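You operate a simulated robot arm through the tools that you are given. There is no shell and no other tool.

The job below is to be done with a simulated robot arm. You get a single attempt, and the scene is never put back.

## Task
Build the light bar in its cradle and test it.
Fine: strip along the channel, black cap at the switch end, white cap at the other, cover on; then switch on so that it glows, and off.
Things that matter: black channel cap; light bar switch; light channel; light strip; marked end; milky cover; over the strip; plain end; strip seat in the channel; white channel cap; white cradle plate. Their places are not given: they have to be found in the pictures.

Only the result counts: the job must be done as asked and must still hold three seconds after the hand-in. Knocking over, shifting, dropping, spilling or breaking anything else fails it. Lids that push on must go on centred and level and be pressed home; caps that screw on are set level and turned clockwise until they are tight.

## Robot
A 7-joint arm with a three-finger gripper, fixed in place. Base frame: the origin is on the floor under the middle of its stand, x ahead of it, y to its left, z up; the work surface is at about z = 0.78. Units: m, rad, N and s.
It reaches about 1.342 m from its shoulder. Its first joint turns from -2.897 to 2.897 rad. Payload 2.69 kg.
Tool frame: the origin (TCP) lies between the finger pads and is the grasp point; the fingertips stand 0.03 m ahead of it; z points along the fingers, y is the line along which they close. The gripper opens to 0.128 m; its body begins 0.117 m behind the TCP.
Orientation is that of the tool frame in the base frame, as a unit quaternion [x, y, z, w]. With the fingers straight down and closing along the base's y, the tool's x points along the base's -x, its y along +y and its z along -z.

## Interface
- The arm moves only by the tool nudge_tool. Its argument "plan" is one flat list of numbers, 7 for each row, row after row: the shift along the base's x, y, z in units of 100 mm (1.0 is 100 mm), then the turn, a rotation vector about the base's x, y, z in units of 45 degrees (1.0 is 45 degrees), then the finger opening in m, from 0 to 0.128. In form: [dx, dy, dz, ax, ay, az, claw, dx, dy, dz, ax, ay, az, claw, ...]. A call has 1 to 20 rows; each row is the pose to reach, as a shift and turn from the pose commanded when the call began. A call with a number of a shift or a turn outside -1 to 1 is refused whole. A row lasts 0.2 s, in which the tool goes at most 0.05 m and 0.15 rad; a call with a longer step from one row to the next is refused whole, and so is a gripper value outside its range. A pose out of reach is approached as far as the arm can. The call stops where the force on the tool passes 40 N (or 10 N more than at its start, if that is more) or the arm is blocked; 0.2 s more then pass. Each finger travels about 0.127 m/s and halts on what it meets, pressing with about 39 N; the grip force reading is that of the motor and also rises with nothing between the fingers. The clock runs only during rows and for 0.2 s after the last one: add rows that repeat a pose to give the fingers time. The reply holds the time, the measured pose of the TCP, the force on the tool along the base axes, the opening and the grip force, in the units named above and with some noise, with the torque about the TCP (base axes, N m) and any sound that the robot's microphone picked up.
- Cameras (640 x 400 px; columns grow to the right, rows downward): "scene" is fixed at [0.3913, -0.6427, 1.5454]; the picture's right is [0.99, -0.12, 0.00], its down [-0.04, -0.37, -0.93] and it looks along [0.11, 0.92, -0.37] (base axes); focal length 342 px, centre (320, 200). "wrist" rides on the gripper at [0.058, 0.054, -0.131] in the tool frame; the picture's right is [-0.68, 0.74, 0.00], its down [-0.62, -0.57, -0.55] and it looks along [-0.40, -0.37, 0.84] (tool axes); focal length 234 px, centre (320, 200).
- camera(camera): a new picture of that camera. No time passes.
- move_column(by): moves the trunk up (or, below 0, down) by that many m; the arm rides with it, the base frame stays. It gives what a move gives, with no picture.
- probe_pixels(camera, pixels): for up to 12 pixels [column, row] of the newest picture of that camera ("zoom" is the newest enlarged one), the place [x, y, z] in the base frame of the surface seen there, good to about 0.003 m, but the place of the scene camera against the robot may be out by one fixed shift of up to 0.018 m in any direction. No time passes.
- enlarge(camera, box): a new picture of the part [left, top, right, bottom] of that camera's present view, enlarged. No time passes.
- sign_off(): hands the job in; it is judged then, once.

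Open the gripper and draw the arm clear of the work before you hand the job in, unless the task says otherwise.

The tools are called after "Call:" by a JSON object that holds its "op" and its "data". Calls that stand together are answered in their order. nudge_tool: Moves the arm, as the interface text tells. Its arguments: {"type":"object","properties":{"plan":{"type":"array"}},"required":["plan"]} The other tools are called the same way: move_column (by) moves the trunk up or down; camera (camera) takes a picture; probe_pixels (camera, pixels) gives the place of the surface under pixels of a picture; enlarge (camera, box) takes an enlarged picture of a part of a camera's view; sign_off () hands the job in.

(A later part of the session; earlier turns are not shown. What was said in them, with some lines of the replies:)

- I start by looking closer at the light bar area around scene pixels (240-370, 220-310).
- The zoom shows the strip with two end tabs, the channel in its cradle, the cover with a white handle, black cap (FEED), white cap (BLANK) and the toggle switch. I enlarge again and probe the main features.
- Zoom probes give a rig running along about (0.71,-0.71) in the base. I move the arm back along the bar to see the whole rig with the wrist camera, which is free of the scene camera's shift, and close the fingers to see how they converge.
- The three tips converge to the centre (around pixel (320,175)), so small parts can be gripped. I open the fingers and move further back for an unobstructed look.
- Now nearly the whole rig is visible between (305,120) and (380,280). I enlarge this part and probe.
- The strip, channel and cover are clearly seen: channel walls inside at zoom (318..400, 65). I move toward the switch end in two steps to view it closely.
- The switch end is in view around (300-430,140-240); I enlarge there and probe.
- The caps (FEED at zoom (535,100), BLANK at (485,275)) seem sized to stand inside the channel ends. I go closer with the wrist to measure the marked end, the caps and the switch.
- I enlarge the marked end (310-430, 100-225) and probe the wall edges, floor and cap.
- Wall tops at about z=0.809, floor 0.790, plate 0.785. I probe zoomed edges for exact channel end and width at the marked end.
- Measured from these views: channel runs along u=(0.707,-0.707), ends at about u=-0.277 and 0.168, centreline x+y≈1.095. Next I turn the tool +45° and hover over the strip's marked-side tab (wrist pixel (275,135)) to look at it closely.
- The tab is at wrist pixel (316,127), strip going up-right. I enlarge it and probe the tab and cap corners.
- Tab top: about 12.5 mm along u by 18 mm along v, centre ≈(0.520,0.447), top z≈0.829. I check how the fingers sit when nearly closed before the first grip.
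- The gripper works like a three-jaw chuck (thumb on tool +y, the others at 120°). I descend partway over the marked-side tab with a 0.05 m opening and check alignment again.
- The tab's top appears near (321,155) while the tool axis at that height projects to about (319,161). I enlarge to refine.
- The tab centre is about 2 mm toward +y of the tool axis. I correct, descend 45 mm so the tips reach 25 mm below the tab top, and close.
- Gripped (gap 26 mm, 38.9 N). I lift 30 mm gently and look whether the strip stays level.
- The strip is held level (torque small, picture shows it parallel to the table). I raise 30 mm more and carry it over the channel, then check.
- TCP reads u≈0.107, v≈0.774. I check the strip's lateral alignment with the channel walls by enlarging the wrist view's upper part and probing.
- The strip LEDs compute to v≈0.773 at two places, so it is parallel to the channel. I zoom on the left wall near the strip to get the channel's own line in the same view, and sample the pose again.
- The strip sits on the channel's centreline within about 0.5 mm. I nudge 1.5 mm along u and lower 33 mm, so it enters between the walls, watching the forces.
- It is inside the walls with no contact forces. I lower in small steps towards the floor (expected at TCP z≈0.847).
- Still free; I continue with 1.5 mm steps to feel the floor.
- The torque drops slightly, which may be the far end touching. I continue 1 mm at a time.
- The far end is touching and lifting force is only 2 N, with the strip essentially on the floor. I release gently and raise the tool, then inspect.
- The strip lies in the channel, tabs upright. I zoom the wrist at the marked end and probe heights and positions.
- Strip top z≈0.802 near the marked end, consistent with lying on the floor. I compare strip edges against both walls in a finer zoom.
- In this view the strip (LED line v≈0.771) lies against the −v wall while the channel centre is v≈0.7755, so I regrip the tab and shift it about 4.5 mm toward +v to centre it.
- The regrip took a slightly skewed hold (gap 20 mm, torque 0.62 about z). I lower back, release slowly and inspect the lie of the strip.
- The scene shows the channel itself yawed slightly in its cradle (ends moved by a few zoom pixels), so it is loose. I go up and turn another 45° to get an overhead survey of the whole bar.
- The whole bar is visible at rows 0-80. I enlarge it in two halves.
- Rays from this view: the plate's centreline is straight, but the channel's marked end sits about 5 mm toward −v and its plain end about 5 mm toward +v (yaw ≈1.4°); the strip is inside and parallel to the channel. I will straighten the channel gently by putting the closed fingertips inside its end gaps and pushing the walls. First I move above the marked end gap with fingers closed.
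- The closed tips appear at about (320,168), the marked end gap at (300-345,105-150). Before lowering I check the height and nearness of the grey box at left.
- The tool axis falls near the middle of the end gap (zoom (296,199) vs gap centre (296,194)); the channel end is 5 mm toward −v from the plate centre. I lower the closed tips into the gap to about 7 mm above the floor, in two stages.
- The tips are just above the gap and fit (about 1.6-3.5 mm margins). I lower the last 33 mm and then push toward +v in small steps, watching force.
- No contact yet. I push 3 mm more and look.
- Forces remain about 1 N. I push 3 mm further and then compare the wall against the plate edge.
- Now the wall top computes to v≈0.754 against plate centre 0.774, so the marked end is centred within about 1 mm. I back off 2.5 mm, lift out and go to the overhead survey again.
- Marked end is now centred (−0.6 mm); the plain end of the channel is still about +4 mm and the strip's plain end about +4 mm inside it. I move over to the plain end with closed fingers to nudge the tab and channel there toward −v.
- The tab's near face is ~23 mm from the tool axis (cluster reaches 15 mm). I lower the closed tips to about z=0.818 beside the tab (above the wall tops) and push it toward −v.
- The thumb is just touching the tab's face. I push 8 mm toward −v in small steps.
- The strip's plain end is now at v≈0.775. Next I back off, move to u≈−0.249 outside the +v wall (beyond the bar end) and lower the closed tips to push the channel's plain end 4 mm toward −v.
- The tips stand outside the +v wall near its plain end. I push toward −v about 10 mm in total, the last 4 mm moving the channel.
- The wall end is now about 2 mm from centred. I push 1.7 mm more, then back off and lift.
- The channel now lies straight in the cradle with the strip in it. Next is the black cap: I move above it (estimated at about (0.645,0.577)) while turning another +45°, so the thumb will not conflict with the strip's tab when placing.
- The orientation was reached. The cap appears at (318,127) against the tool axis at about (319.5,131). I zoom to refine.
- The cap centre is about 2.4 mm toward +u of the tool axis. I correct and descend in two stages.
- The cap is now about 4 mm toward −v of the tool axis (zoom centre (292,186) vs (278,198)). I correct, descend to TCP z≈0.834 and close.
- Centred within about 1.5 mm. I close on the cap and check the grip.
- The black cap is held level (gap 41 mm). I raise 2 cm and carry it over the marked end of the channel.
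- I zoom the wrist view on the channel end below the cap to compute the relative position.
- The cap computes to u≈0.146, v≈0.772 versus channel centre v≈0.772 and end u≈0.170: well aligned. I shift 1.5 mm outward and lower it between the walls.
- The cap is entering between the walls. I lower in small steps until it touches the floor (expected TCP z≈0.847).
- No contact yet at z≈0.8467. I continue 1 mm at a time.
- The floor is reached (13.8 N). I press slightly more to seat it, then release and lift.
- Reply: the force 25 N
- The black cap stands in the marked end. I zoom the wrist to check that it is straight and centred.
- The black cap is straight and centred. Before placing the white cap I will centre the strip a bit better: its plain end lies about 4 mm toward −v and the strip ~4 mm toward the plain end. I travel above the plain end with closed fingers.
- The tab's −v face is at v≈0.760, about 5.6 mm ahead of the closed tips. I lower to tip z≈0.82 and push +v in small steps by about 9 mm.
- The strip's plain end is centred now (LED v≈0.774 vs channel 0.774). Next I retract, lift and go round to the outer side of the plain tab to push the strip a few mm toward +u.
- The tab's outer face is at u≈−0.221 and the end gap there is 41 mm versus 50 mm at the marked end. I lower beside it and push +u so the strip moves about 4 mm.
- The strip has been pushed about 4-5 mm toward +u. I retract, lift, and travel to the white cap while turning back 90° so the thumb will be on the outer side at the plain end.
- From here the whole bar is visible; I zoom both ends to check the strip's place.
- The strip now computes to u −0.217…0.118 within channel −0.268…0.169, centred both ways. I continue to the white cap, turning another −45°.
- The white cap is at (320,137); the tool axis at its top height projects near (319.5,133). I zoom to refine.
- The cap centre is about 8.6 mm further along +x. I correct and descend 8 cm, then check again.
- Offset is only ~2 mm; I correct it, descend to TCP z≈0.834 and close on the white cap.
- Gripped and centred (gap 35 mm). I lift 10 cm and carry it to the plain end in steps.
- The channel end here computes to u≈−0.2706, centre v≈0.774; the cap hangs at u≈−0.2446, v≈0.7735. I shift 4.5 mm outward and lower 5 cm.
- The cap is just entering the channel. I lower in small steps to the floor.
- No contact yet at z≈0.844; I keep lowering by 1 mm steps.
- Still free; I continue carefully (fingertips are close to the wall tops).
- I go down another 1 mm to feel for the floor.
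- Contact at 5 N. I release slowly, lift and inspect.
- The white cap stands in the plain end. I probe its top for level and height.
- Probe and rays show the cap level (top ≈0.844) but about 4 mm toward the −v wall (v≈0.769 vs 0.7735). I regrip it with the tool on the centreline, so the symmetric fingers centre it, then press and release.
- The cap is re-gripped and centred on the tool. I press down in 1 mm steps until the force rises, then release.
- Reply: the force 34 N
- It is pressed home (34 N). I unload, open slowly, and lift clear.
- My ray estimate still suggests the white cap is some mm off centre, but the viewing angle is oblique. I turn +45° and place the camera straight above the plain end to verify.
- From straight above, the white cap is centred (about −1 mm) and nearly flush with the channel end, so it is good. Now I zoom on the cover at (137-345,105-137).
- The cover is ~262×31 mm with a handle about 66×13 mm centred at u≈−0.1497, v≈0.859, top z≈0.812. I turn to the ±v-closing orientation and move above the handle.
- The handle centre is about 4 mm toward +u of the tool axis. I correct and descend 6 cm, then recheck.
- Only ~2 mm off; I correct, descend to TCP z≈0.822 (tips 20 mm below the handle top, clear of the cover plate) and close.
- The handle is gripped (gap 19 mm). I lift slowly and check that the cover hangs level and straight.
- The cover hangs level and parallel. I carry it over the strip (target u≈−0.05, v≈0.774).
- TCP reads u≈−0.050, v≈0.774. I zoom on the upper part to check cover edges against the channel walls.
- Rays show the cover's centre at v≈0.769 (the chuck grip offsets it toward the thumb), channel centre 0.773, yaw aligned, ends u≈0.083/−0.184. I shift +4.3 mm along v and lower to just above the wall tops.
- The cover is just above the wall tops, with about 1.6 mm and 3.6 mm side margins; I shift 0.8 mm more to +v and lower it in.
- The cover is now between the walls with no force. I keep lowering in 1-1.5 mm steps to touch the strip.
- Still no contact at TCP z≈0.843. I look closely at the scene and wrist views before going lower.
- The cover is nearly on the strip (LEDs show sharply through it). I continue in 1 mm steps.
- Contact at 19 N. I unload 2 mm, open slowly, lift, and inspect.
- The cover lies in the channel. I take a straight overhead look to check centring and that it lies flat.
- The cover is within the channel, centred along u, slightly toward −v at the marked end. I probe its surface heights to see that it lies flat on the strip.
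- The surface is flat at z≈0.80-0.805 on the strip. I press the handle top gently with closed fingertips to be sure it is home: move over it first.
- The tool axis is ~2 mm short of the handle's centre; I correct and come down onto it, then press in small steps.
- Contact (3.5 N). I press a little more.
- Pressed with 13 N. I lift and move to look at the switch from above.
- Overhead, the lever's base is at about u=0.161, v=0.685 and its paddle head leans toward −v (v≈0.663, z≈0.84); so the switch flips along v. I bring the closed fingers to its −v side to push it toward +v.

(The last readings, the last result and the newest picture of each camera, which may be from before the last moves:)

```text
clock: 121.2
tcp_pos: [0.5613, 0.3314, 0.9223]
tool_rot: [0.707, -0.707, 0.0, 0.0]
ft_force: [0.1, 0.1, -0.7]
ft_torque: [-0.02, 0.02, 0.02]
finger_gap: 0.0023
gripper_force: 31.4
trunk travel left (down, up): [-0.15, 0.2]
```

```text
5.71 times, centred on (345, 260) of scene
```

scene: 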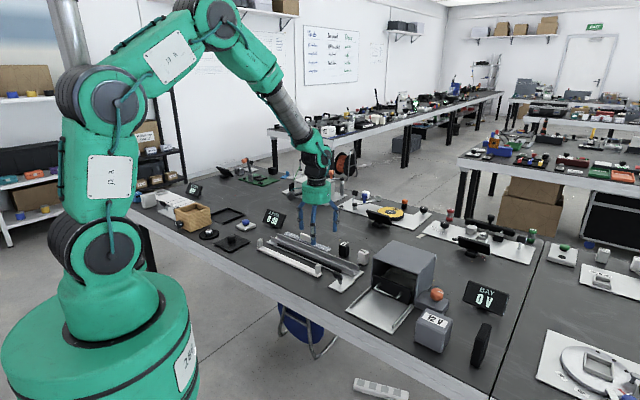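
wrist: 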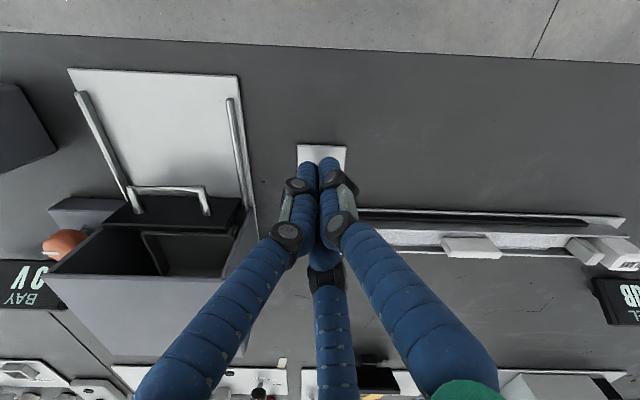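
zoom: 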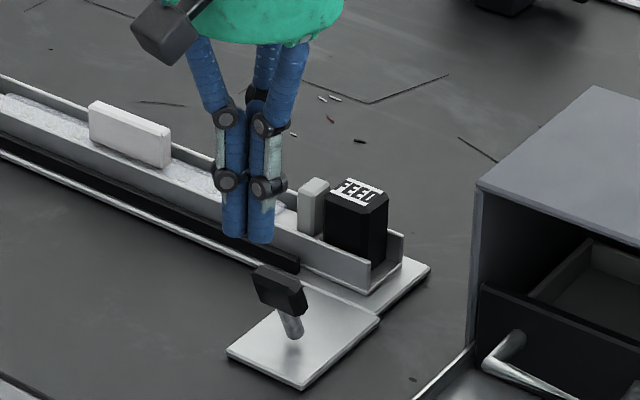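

The head is hidden behind the fingers, so I add 6 mm clearance toward −v, then lower to tip height ≈0.822 in steps.

Call:
{"op": "nudge_tool", "data": {"plan": [-0.045, -0.045, -0.1, 0, 0, 0, 0.0, -0.045, -0.045, -0.4, 0, 0, 0, 0.0, -0.045, -0.045, -0.55, 0, 0, 0, 0.0, -0.045, -0.045, -0.7, 0, 0, 0, 0.0, -0.045, -0.045, -0.7, 0, 0, 0, 0.0]}}

Call:
{"op": "camera", "data": {"camera": "wrist"}}

Call:
{"op": "enlarge", "data": {"camera": "wrist", "box": [240, 120, 400, 220]}}

Call:
{"op": "enlarge", "data": {"camera": "scene", "box": [310, 225, 380, 295]}}

```text
clock: 122.4
tcp_pos: [0.556, 0.3267, 0.8508]
tool_rot: [-0.707, 0.707, 0.001, 0.0]
ft_force: [0.1, -0.4, -0.4]
ft_torque: [0.02, -0.01, -0.02]
finger_gap: 0.0022
gripper_force: 31.3
trunk travel left (down, up): [-0.15, 0.2]
```

```text
taken
```

wrist: 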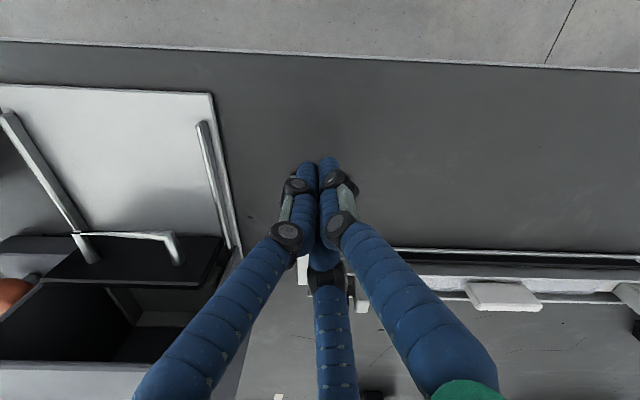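

```text
4.00 times, centred on (320, 170) of wrist
```

zoom: 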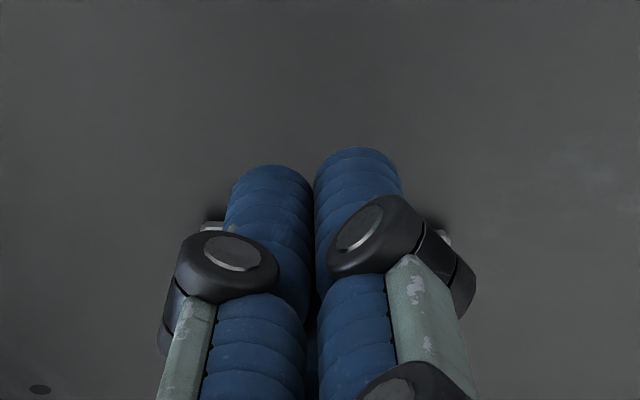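

```text
5.71 times, centred on (345, 260) of scene
```

zoom: 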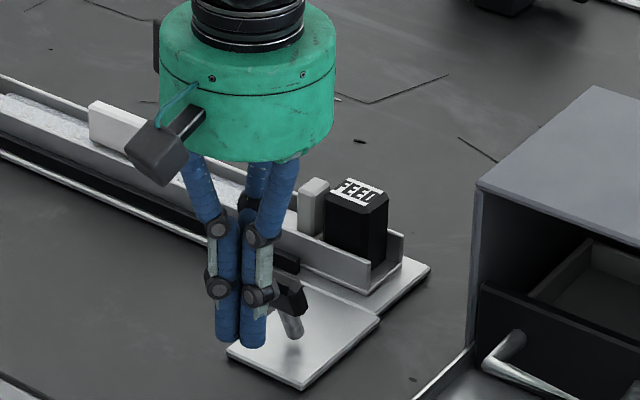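

The fingers stand on the −v side of the lever. I push toward +v in small steps and watch force and sound.

Call:
{"op": "nudge_tool", "data": {"plan": [0.05, 0.05, 0, 0, 0, 0, 0.0, 0.1, 0.1, 0, 0, 0, 0, 0.0, 0.14, 0.14, 0, 0, 0, 0, 0.0, 0.18, 0.18, 0, 0, 0, 0, 0.0]}}

Call:
{"op": "enlarge", "data": {"camera": "scene", "box": [310, 225, 380, 295]}}

```text
clock: 123.4
tcp_pos: [0.5743, 0.3443, 0.8525]
tool_rot: [0.707, -0.707, 0.001, 0.0]
ft_force: [0.1, 0.3, -0.2]
ft_torque: [-0.03, 0.0, 0.01]
finger_gap: 0.0021
gripper_force: 31.3
trunk travel left (down, up): [-0.15, 0.2]
```

```text
5.71 times, centred on (345, 260) of scene
```

zoom: 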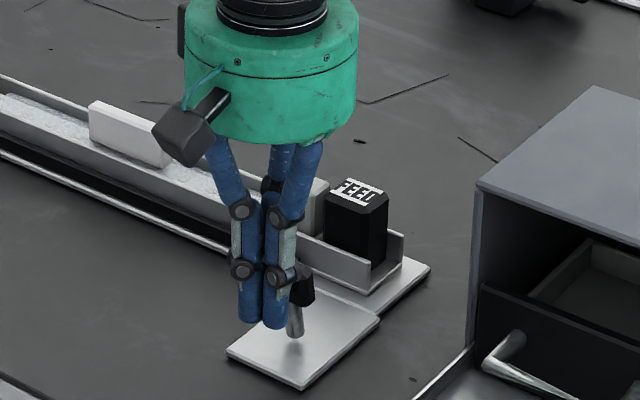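

The lever is turning up (head now near (300,285)). I push further.

Call:
{"op": "nudge_tool", "data": {"plan": [0.04, 0.04, 0, 0, 0, 0, 0.0, 0.08, 0.08, 0, 0, 0, 0, 0.0, 0.1, 0.1, 0, 0, 0, 0, 0.0]}}

Call:
{"op": "enlarge", "data": {"camera": "scene", "box": [270, 225, 380, 295]}}

```text
clock: 124.2
tcp_pos: [0.5823, 0.3539, 0.8523]
tool_rot: [0.708, -0.706, -0.001, 0.0]
ft_force: [-0.4, 0.0, -0.4]
ft_torque: [0.0, 0.0, 0.0]
finger_gap: 0.0023
gripper_force: 31.8
trunk travel left (down, up): [-0.15, 0.2]
```

```text
5.71 times, centred on (325, 260) of scene
```

zoom: 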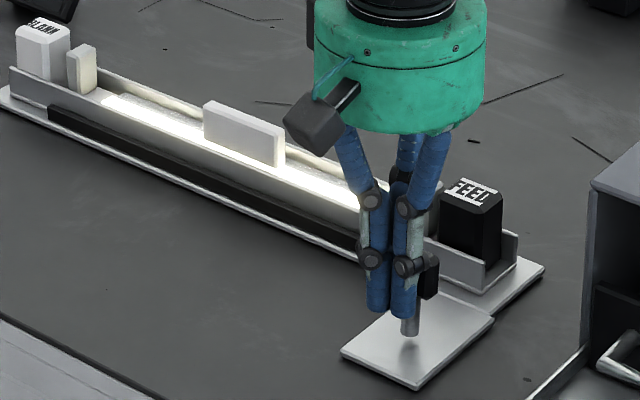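

The bar glows. I push a few mm more so the lever is fully over, hold briefly, then back away and look.

Call:
{"op": "nudge_tool", "data": {"plan": [0.03, 0.03, 0, 0, 0, 0, 0.0, 0.05, 0.05, 0, 0, 0, 0, 0.0, 0.05, 0.05, 0, 0, 0, 0, 0.0, 0.05, 0.05, 0, 0, 0, 0, 0.0, 0.0, 0.0, 0, 0, 0, 0, 0.0, -0.1, -0.1, 0, 0, 0, 0, 0.0, -0.2, -0.2, 0, 0, 0, 0, 0.0, -0.2, -0.2, 0.3, 0, 0, 0, 0.0, -0.2, -0.2, 0.7, 0, 0, 0, 0.0, -0.2, -0.2, 1.0, 0, 0, 0, 0.0]}}

Call:
{"op": "enlarge", "data": {"camera": "scene", "box": [270, 225, 380, 295]}}

Call:
{"op": "camera", "data": {"camera": "wrist"}}

```text
clock: 126.4
tcp_pos: [0.5632, 0.3342, 0.9548]
tool_rot: [-0.707, 0.707, 0.0, 0.0]
ft_force: [-0.3, 0.1, -0.1]
ft_torque: [0.02, -0.04, 0.03]
finger_gap: 0.0018
gripper_force: 31.0
trunk travel left (down, up): [-0.15, 0.2]
```

```text
5.71 times, centred on (325, 260) of scene
```

zoom: 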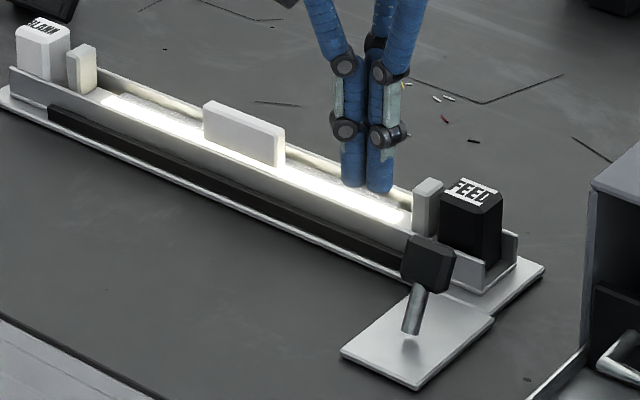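

```text
taken
```

wrist: 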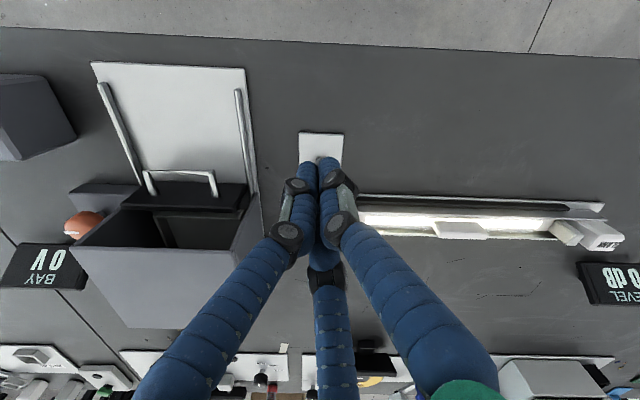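

The lever stays over and the bar stays lit. Now I look from above at the space between the lever head and the channel to plan the push back.

Call:
{"op": "nudge_tool", "data": {"plan": [0.25, 0.3, 0.1, 0, 0, 0, 0.06, 0.5, 0.6, 0.2, 0, 0, 0, 0.1, 0.725, 0.87, 0.28, 0, 0, 0, 0.128, 0.725, 0.87, 0.28, 0, 0, 0, 0.128]}}

Call:
{"op": "camera", "data": {"camera": "wrist"}}

Call:
{"op": "enlarge", "data": {"camera": "wrist", "box": [230, 10, 422, 130]}}

```text
clock: 127.4
tcp_pos: [0.6376, 0.4223, 0.9802]
tool_rot: [0.707, -0.707, 0.0, 0.0]
ft_force: [0.3, -0.6, -0.7]
ft_torque: [0.0, 0.01, -0.01]
finger_gap: 0.1279
gripper_force: 0.0
trunk travel left (down, up): [-0.15, 0.2]
```

```text
taken
```

wrist: 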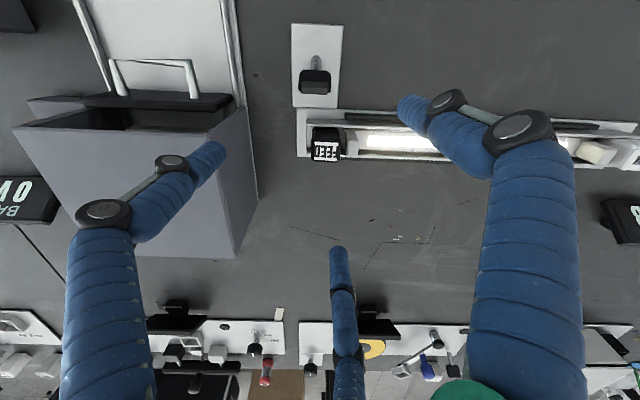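

```text
3.33 times, centred on (326, 70) of wrist
```

zoom: 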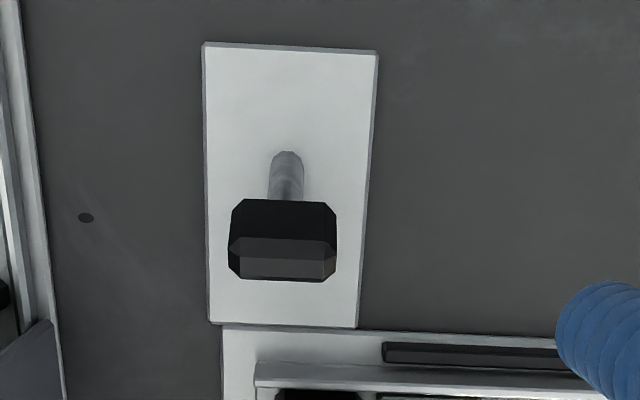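

The head now leans +v (its +v edge v≈0.712, u 0.142-0.177); the black cap is close behind at u<0.161, so I will push at the head's outer part (u≈0.17) where only the low wall is behind. I move above that spot with closed fingers.

Call:
{"op": "nudge_tool", "data": {"plan": [0.03, -0.1, -0.1, 0, 0, 0, 0.06, 0.05, -0.2, -0.3, 0, 0, 0, 0.0, 0.074, -0.308, -0.5, 0, 0, 0, 0.0, 0.074, -0.308, -0.75, 0, 0, 0, 0.0, 0.074, -0.308, -0.75, 0, 0, 0, 0.0]}}

Call:
{"op": "camera", "data": {"camera": "wrist"}}

Call:
{"op": "enlarge", "data": {"camera": "wrist", "box": [230, 80, 422, 200]}}

Call:
{"op": "enlarge", "data": {"camera": "scene", "box": [310, 225, 390, 295]}}

```text
clock: 128.6
tcp_pos: [0.6445, 0.3895, 0.9058]
tool_rot: [-0.707, 0.708, 0.0, 0.0]
ft_force: [0.0, 0.7, -0.1]
ft_torque: [-0.03, -0.01, -0.02]
finger_gap: 0.0021
gripper_force: 31.2
trunk travel left (down, up): [-0.15, 0.2]
```

```text
taken
```

wrist: 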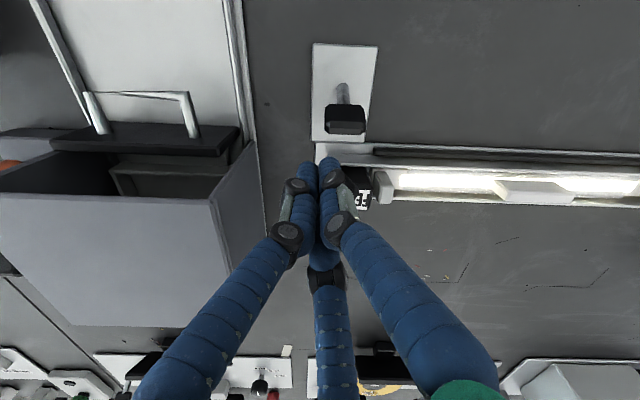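

```text
3.33 times, centred on (326, 140) of wrist
```

zoom: 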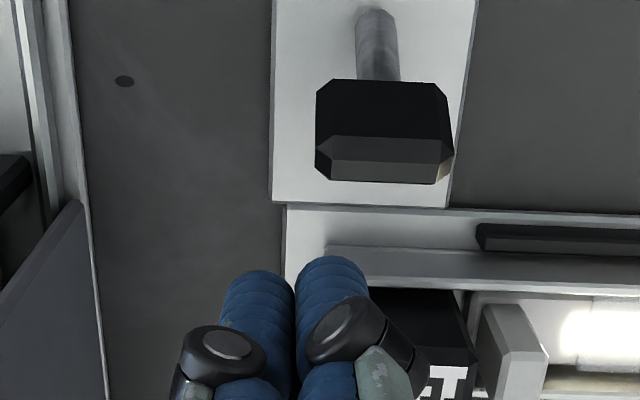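

```text
5.71 times, centred on (350, 260) of scene
```

zoom: 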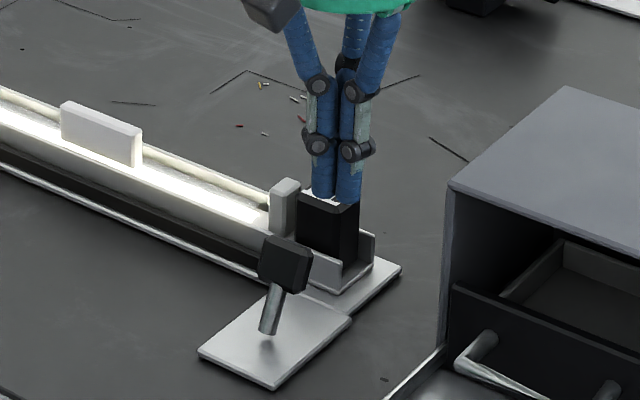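

The thumb would just touch the head here, so I shift 5 mm to +v and 4 mm to −u (still clear of the cap by about 3 mm) and lower to tip height ≈0.822.

Call:
{"op": "nudge_tool", "data": {"plan": [0.007, 0.064, 0, 0, 0, 0, 0.0, 0.007, 0.064, -0.15, 0, 0, 0, 0.0, 0.007, 0.064, -0.3, 0, 0, 0, 0.0, 0.007, 0.064, -0.3, 0, 0, 0, 0.0]}}

Call:
{"op": "camera", "data": {"camera": "wrist"}}

Call:
{"op": "enlarge", "data": {"camera": "wrist", "box": [230, 80, 422, 200]}}

```text
clock: 129.6
tcp_pos: [0.6437, 0.3983, 0.8747]
tool_rot: [-0.707, 0.707, 0.0, 0.0]
ft_force: [-0.7, -0.5, 0.2]
ft_torque: [-0.04, 0.02, 0.0]
finger_gap: 0.0022
gripper_force: 32.1
trunk travel left (down, up): [-0.15, 0.2]
```

```text
taken
```

wrist: 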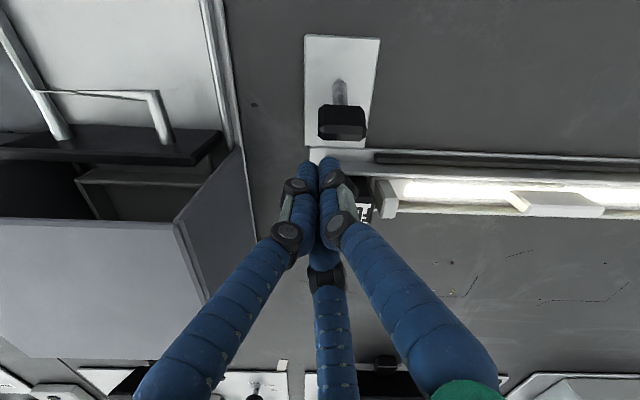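

```text
3.33 times, centred on (326, 140) of wrist
```

zoom: 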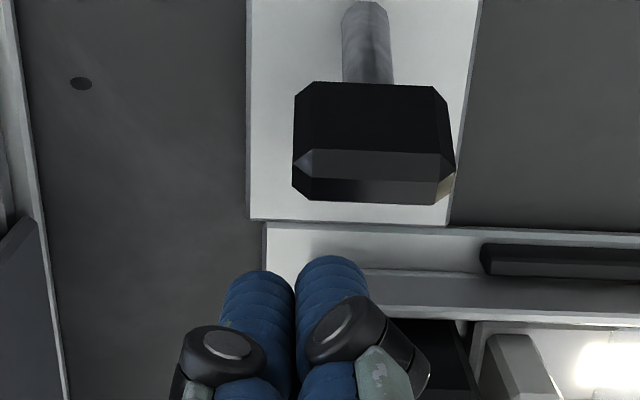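

The head's edge is ~12 mm from the thumb; to keep clear of the cap I shift back 5 mm to −v and 2 mm to +u, then lower the rest.

Call:
{"op": "nudge_tool", "data": {"plan": [-0.021, -0.05, 0, 0, 0, 0, 0.0, -0.021, -0.05, -0.1, 0, 0, 0, 0.0, -0.021, -0.05, -0.22, 0, 0, 0, 0.0, -0.021, -0.05, -0.22, 0, 0, 0, 0.0]}}

Call:
{"op": "camera", "data": {"camera": "wrist"}}

Call:
{"op": "enlarge", "data": {"camera": "wrist", "box": [230, 80, 422, 200]}}

Call:
{"op": "enlarge", "data": {"camera": "scene", "box": [310, 225, 390, 295]}}

```text
clock: 130.6
tcp_pos: [0.6427, 0.3927, 0.8548]
tool_rot: [0.708, -0.706, 0.0, -0.001]
ft_force: [0.6, 0.5, -0.4]
ft_torque: [0.0, 0.02, 0.0]
finger_gap: 0.0021
gripper_force: 31.7
trunk travel left (down, up): [-0.15, 0.2]
```

```text
taken
```

wrist: 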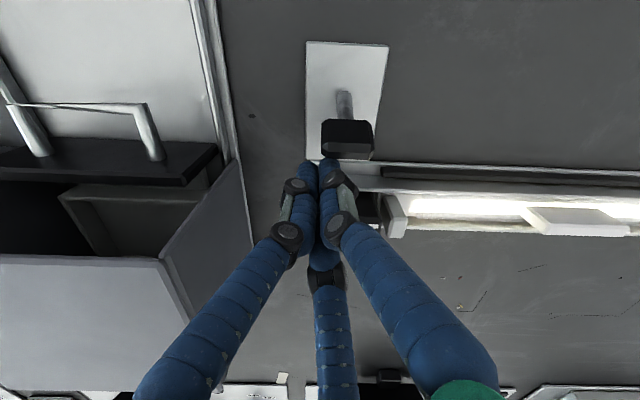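

```text
3.33 times, centred on (326, 140) of wrist
```

zoom: 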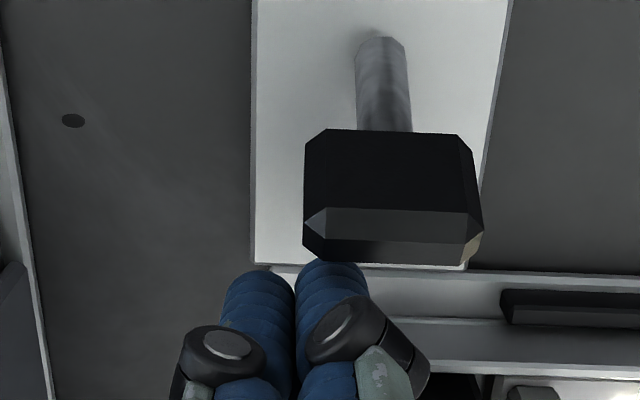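

```text
5.71 times, centred on (350, 260) of scene
```

zoom: 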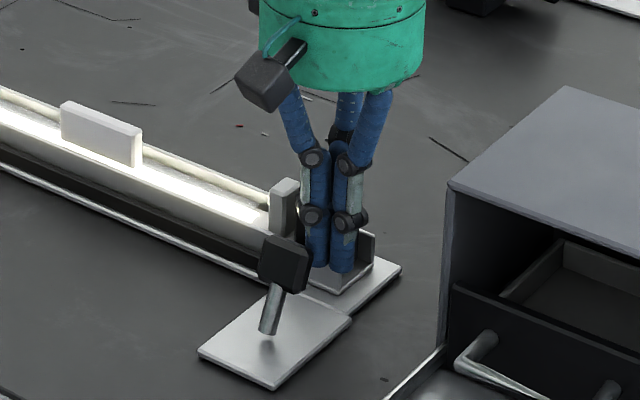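

The thumb stands right behind the head's outer part, with no contact. I push toward −v in steps until the light goes off.

Call:
{"op": "nudge_tool", "data": {"plan": [-0.04, -0.04, 0, 0, 0, 0, 0.0, -0.08, -0.08, 0, 0, 0, 0, 0.0, -0.12, -0.12, 0, 0, 0, 0, 0.0, -0.16, -0.16, 0, 0, 0, 0, 0.0]}}

Call:
{"op": "enlarge", "data": {"camera": "scene", "box": [280, 225, 390, 295]}}

```text
clock: 131.6
tcp_pos: [0.627, 0.3755, 0.8534]
tool_rot: [0.707, -0.707, 0.0, 0.0]
ft_force: [-0.1, 0.3, 0.4]
ft_torque: [0.02, -0.03, -0.02]
finger_gap: 0.0021
gripper_force: 31.2
trunk travel left (down, up): [-0.15, 0.2]
```

```text
5.71 times, centred on (335, 260) of scene
```

zoom: 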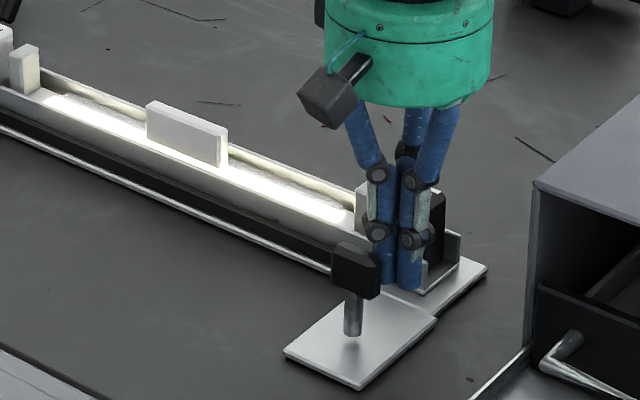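

The lever is almost upright; the light is still on. I push further.

Call:
{"op": "nudge_tool", "data": {"plan": [-0.04, -0.04, 0, 0, 0, 0, 0.0, -0.08, -0.08, 0, 0, 0, 0, 0.0, -0.12, -0.12, 0, 0, 0, 0, 0.0, -0.12, -0.12, 0, 0, 0, 0, 0.0]}}

Call:
{"op": "enlarge", "data": {"camera": "scene", "box": [280, 225, 390, 295]}}

```text
clock: 132.6
tcp_pos: [0.6143, 0.3642, 0.8544]
tool_rot: [0.707, -0.707, 0.0, 0.0]
ft_force: [0.3, 0.5, -0.4]
ft_torque: [0.02, 0.01, -0.02]
finger_gap: 0.0021
gripper_force: 31.4
trunk travel left (down, up): [-0.15, 0.2]
```

```text
5.71 times, centred on (335, 260) of scene
```

zoom: 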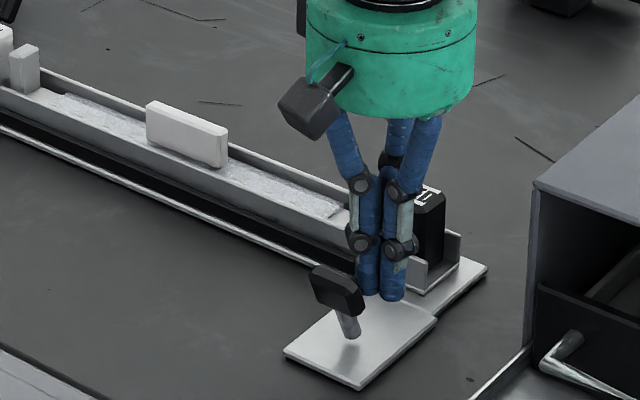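

The light is off and the lever has snapped back to its original lean. I lift straight up, draw clear and inspect everything.

Call:
{"op": "nudge_tool", "data": {"plan": [0, 0, 0.3, 0, 0, 0, 0.0, 0, 0, 0.7, 0, 0, 0, 0.02, 0, 0, 1.0, 0, 0, 0, 0.06]}}

Call:
{"op": "nudge_tool", "data": {"plan": [-0.2, 0.4, 0.2, 0, 0, 0, 0.1, -0.3, 0.75, 0.4, 0, 0, 0, 0.128, -0.4, 1.0, 0.6, 0, 0, 0, 0.128]}}

Call:
{"op": "nudge_tool", "data": {"plan": [-0.05, 0.4, 0, 0, 0, 0, 0.128, -0.1, 0.75, 0, 0, 0, 0, 0.128, -0.1, 1.0, 0, 0, 0, 0, 0.128]}}

Call:
{"op": "nudge_tool", "data": {"plan": [0.0, 0.4, 0, 0, 0, 0, 0.128, 0.0, 0.75, 0, 0, 0, 0, 0.128, 0.0, 0.75, 0, 0, 0, 0, 0.128]}}

Call:
{"op": "camera", "data": {"camera": "wrist"}}

Call:
{"op": "camera", "data": {"camera": "scene"}}

```text
clock: 133.4
tcp_pos: [0.6124, 0.3624, 0.9512]
tool_rot: [0.707, -0.707, 0.001, 0.0]
ft_force: [-0.5, -0.1, -0.9]
ft_torque: [0.0, 0.03, -0.03]
finger_gap: 0.06
gripper_force: 0.0
trunk travel left (down, up): [-0.15, 0.2]
```

```text
clock: 134.2
tcp_pos: [0.5712, 0.4652, 1.0127]
tool_rot: [-0.707, 0.707, -0.001, 0.001]
ft_force: [-1.2, 0.4, -0.8]
ft_torque: [-0.02, 0.01, 0.01]
finger_gap: 0.1279
gripper_force: 0.1
trunk travel left (down, up): [-0.15, 0.2]
```

```text
clock: 135.0
tcp_pos: [0.5641, 0.5673, 1.0133]
tool_rot: [-0.707, 0.708, 0.0, 0.0]
ft_force: [0.0, -0.2, 0.7]
ft_torque: [-0.03, 0.0, -0.05]
finger_gap: 0.1279
gripper_force: 0.1
trunk travel left (down, up): [-0.15, 0.2]
```

```text
clock: 135.8
tcp_pos: [0.5624, 0.6412, 1.0084]
tool_rot: [0.707, -0.707, 0.0, 0.0]
ft_force: [-0.8, 0.3, -0.3]
ft_torque: [-0.04, -0.04, -0.02]
finger_gap: 0.1281
gripper_force: 0.1
trunk travel left (down, up): [-0.15, 0.2]
```

```text
taken
```

wrist: 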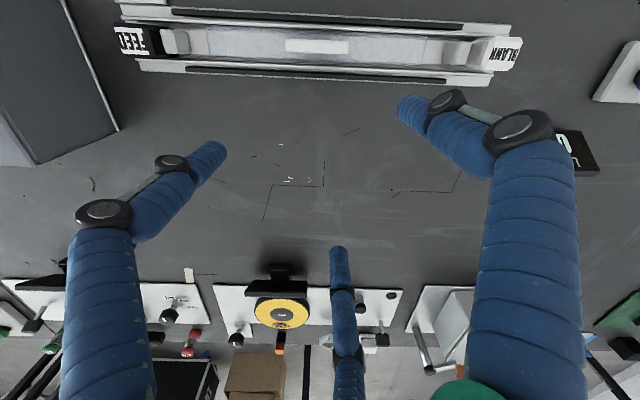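

```text
taken
```

scene: 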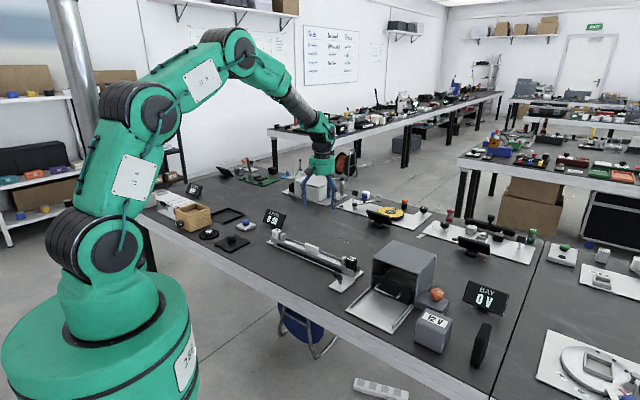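

Nothing else appears moved. I zoom both ends and the switch once more for a final check.

Call:
{"op": "enlarge", "data": {"camera": "wrist", "box": [105, 0, 315, 100]}}

Call:
{"op": "enlarge", "data": {"camera": "wrist", "box": [320, 0, 530, 100]}}

Call:
{"op": "enlarge", "data": {"camera": "scene", "box": [250, 215, 380, 300]}}

```text
3.05 times, centred on (210, 50) of wrist
```

zoom: 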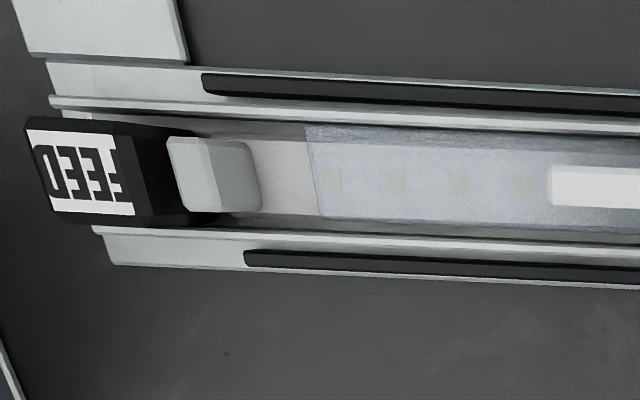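

```text
3.05 times, centred on (425, 50) of wrist
```

zoom: 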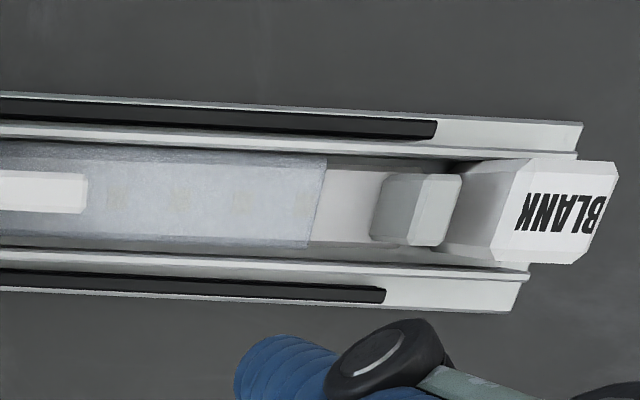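

```text
4.71 times, centred on (315, 258) of scene
```

zoom: 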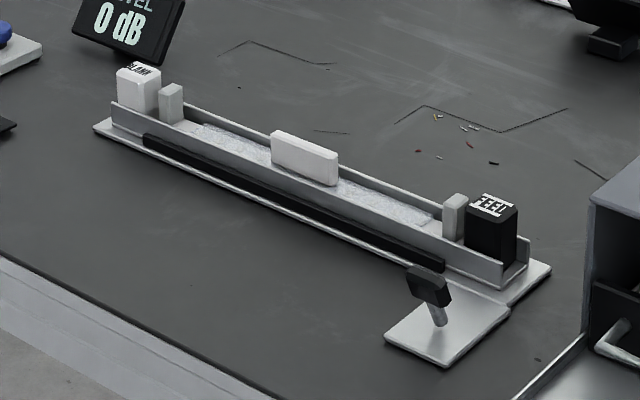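

The strip, both caps and the cover are in place. The bar glowed when switched on and is now off, with the lever back at its start lean. The gripper is open and the arm is well above the work, so I hand in.

Call:
{"op": "sign_off", "data": {}}

```text
The job is handed in.
```

The light bar is built in its cradle, and I tested it: it glowed when switched on, and I then switched it off. I've handed the job in but have had no verdict on it.

- **Strip:** it lies flat along the channel, centred in both directions.
- **Caps:** black is at the switch end and white is at the other. Both stand level and were pressed down onto the channel floor. The white cap is about 1 mm off centre.
- **Cover:** it lies flat over the strip and was pressed down. Its switch end sits about 2–3 mm toward the switch side of the channel.
- **Switch:** pushed over, it lit the bar, and the light stayed on by itself. Pushed back, the light went out and the lever returned to its starting lean.

The channel turned out to be loose in the cradle. While I was re-centring the strip it turned by about 1.4 degrees, so I pushed it straight again with closed fingers and nudged the strip back to the middle. In the last pictures nothing else looked moved. The gripper is open and the arm is clear of the work.
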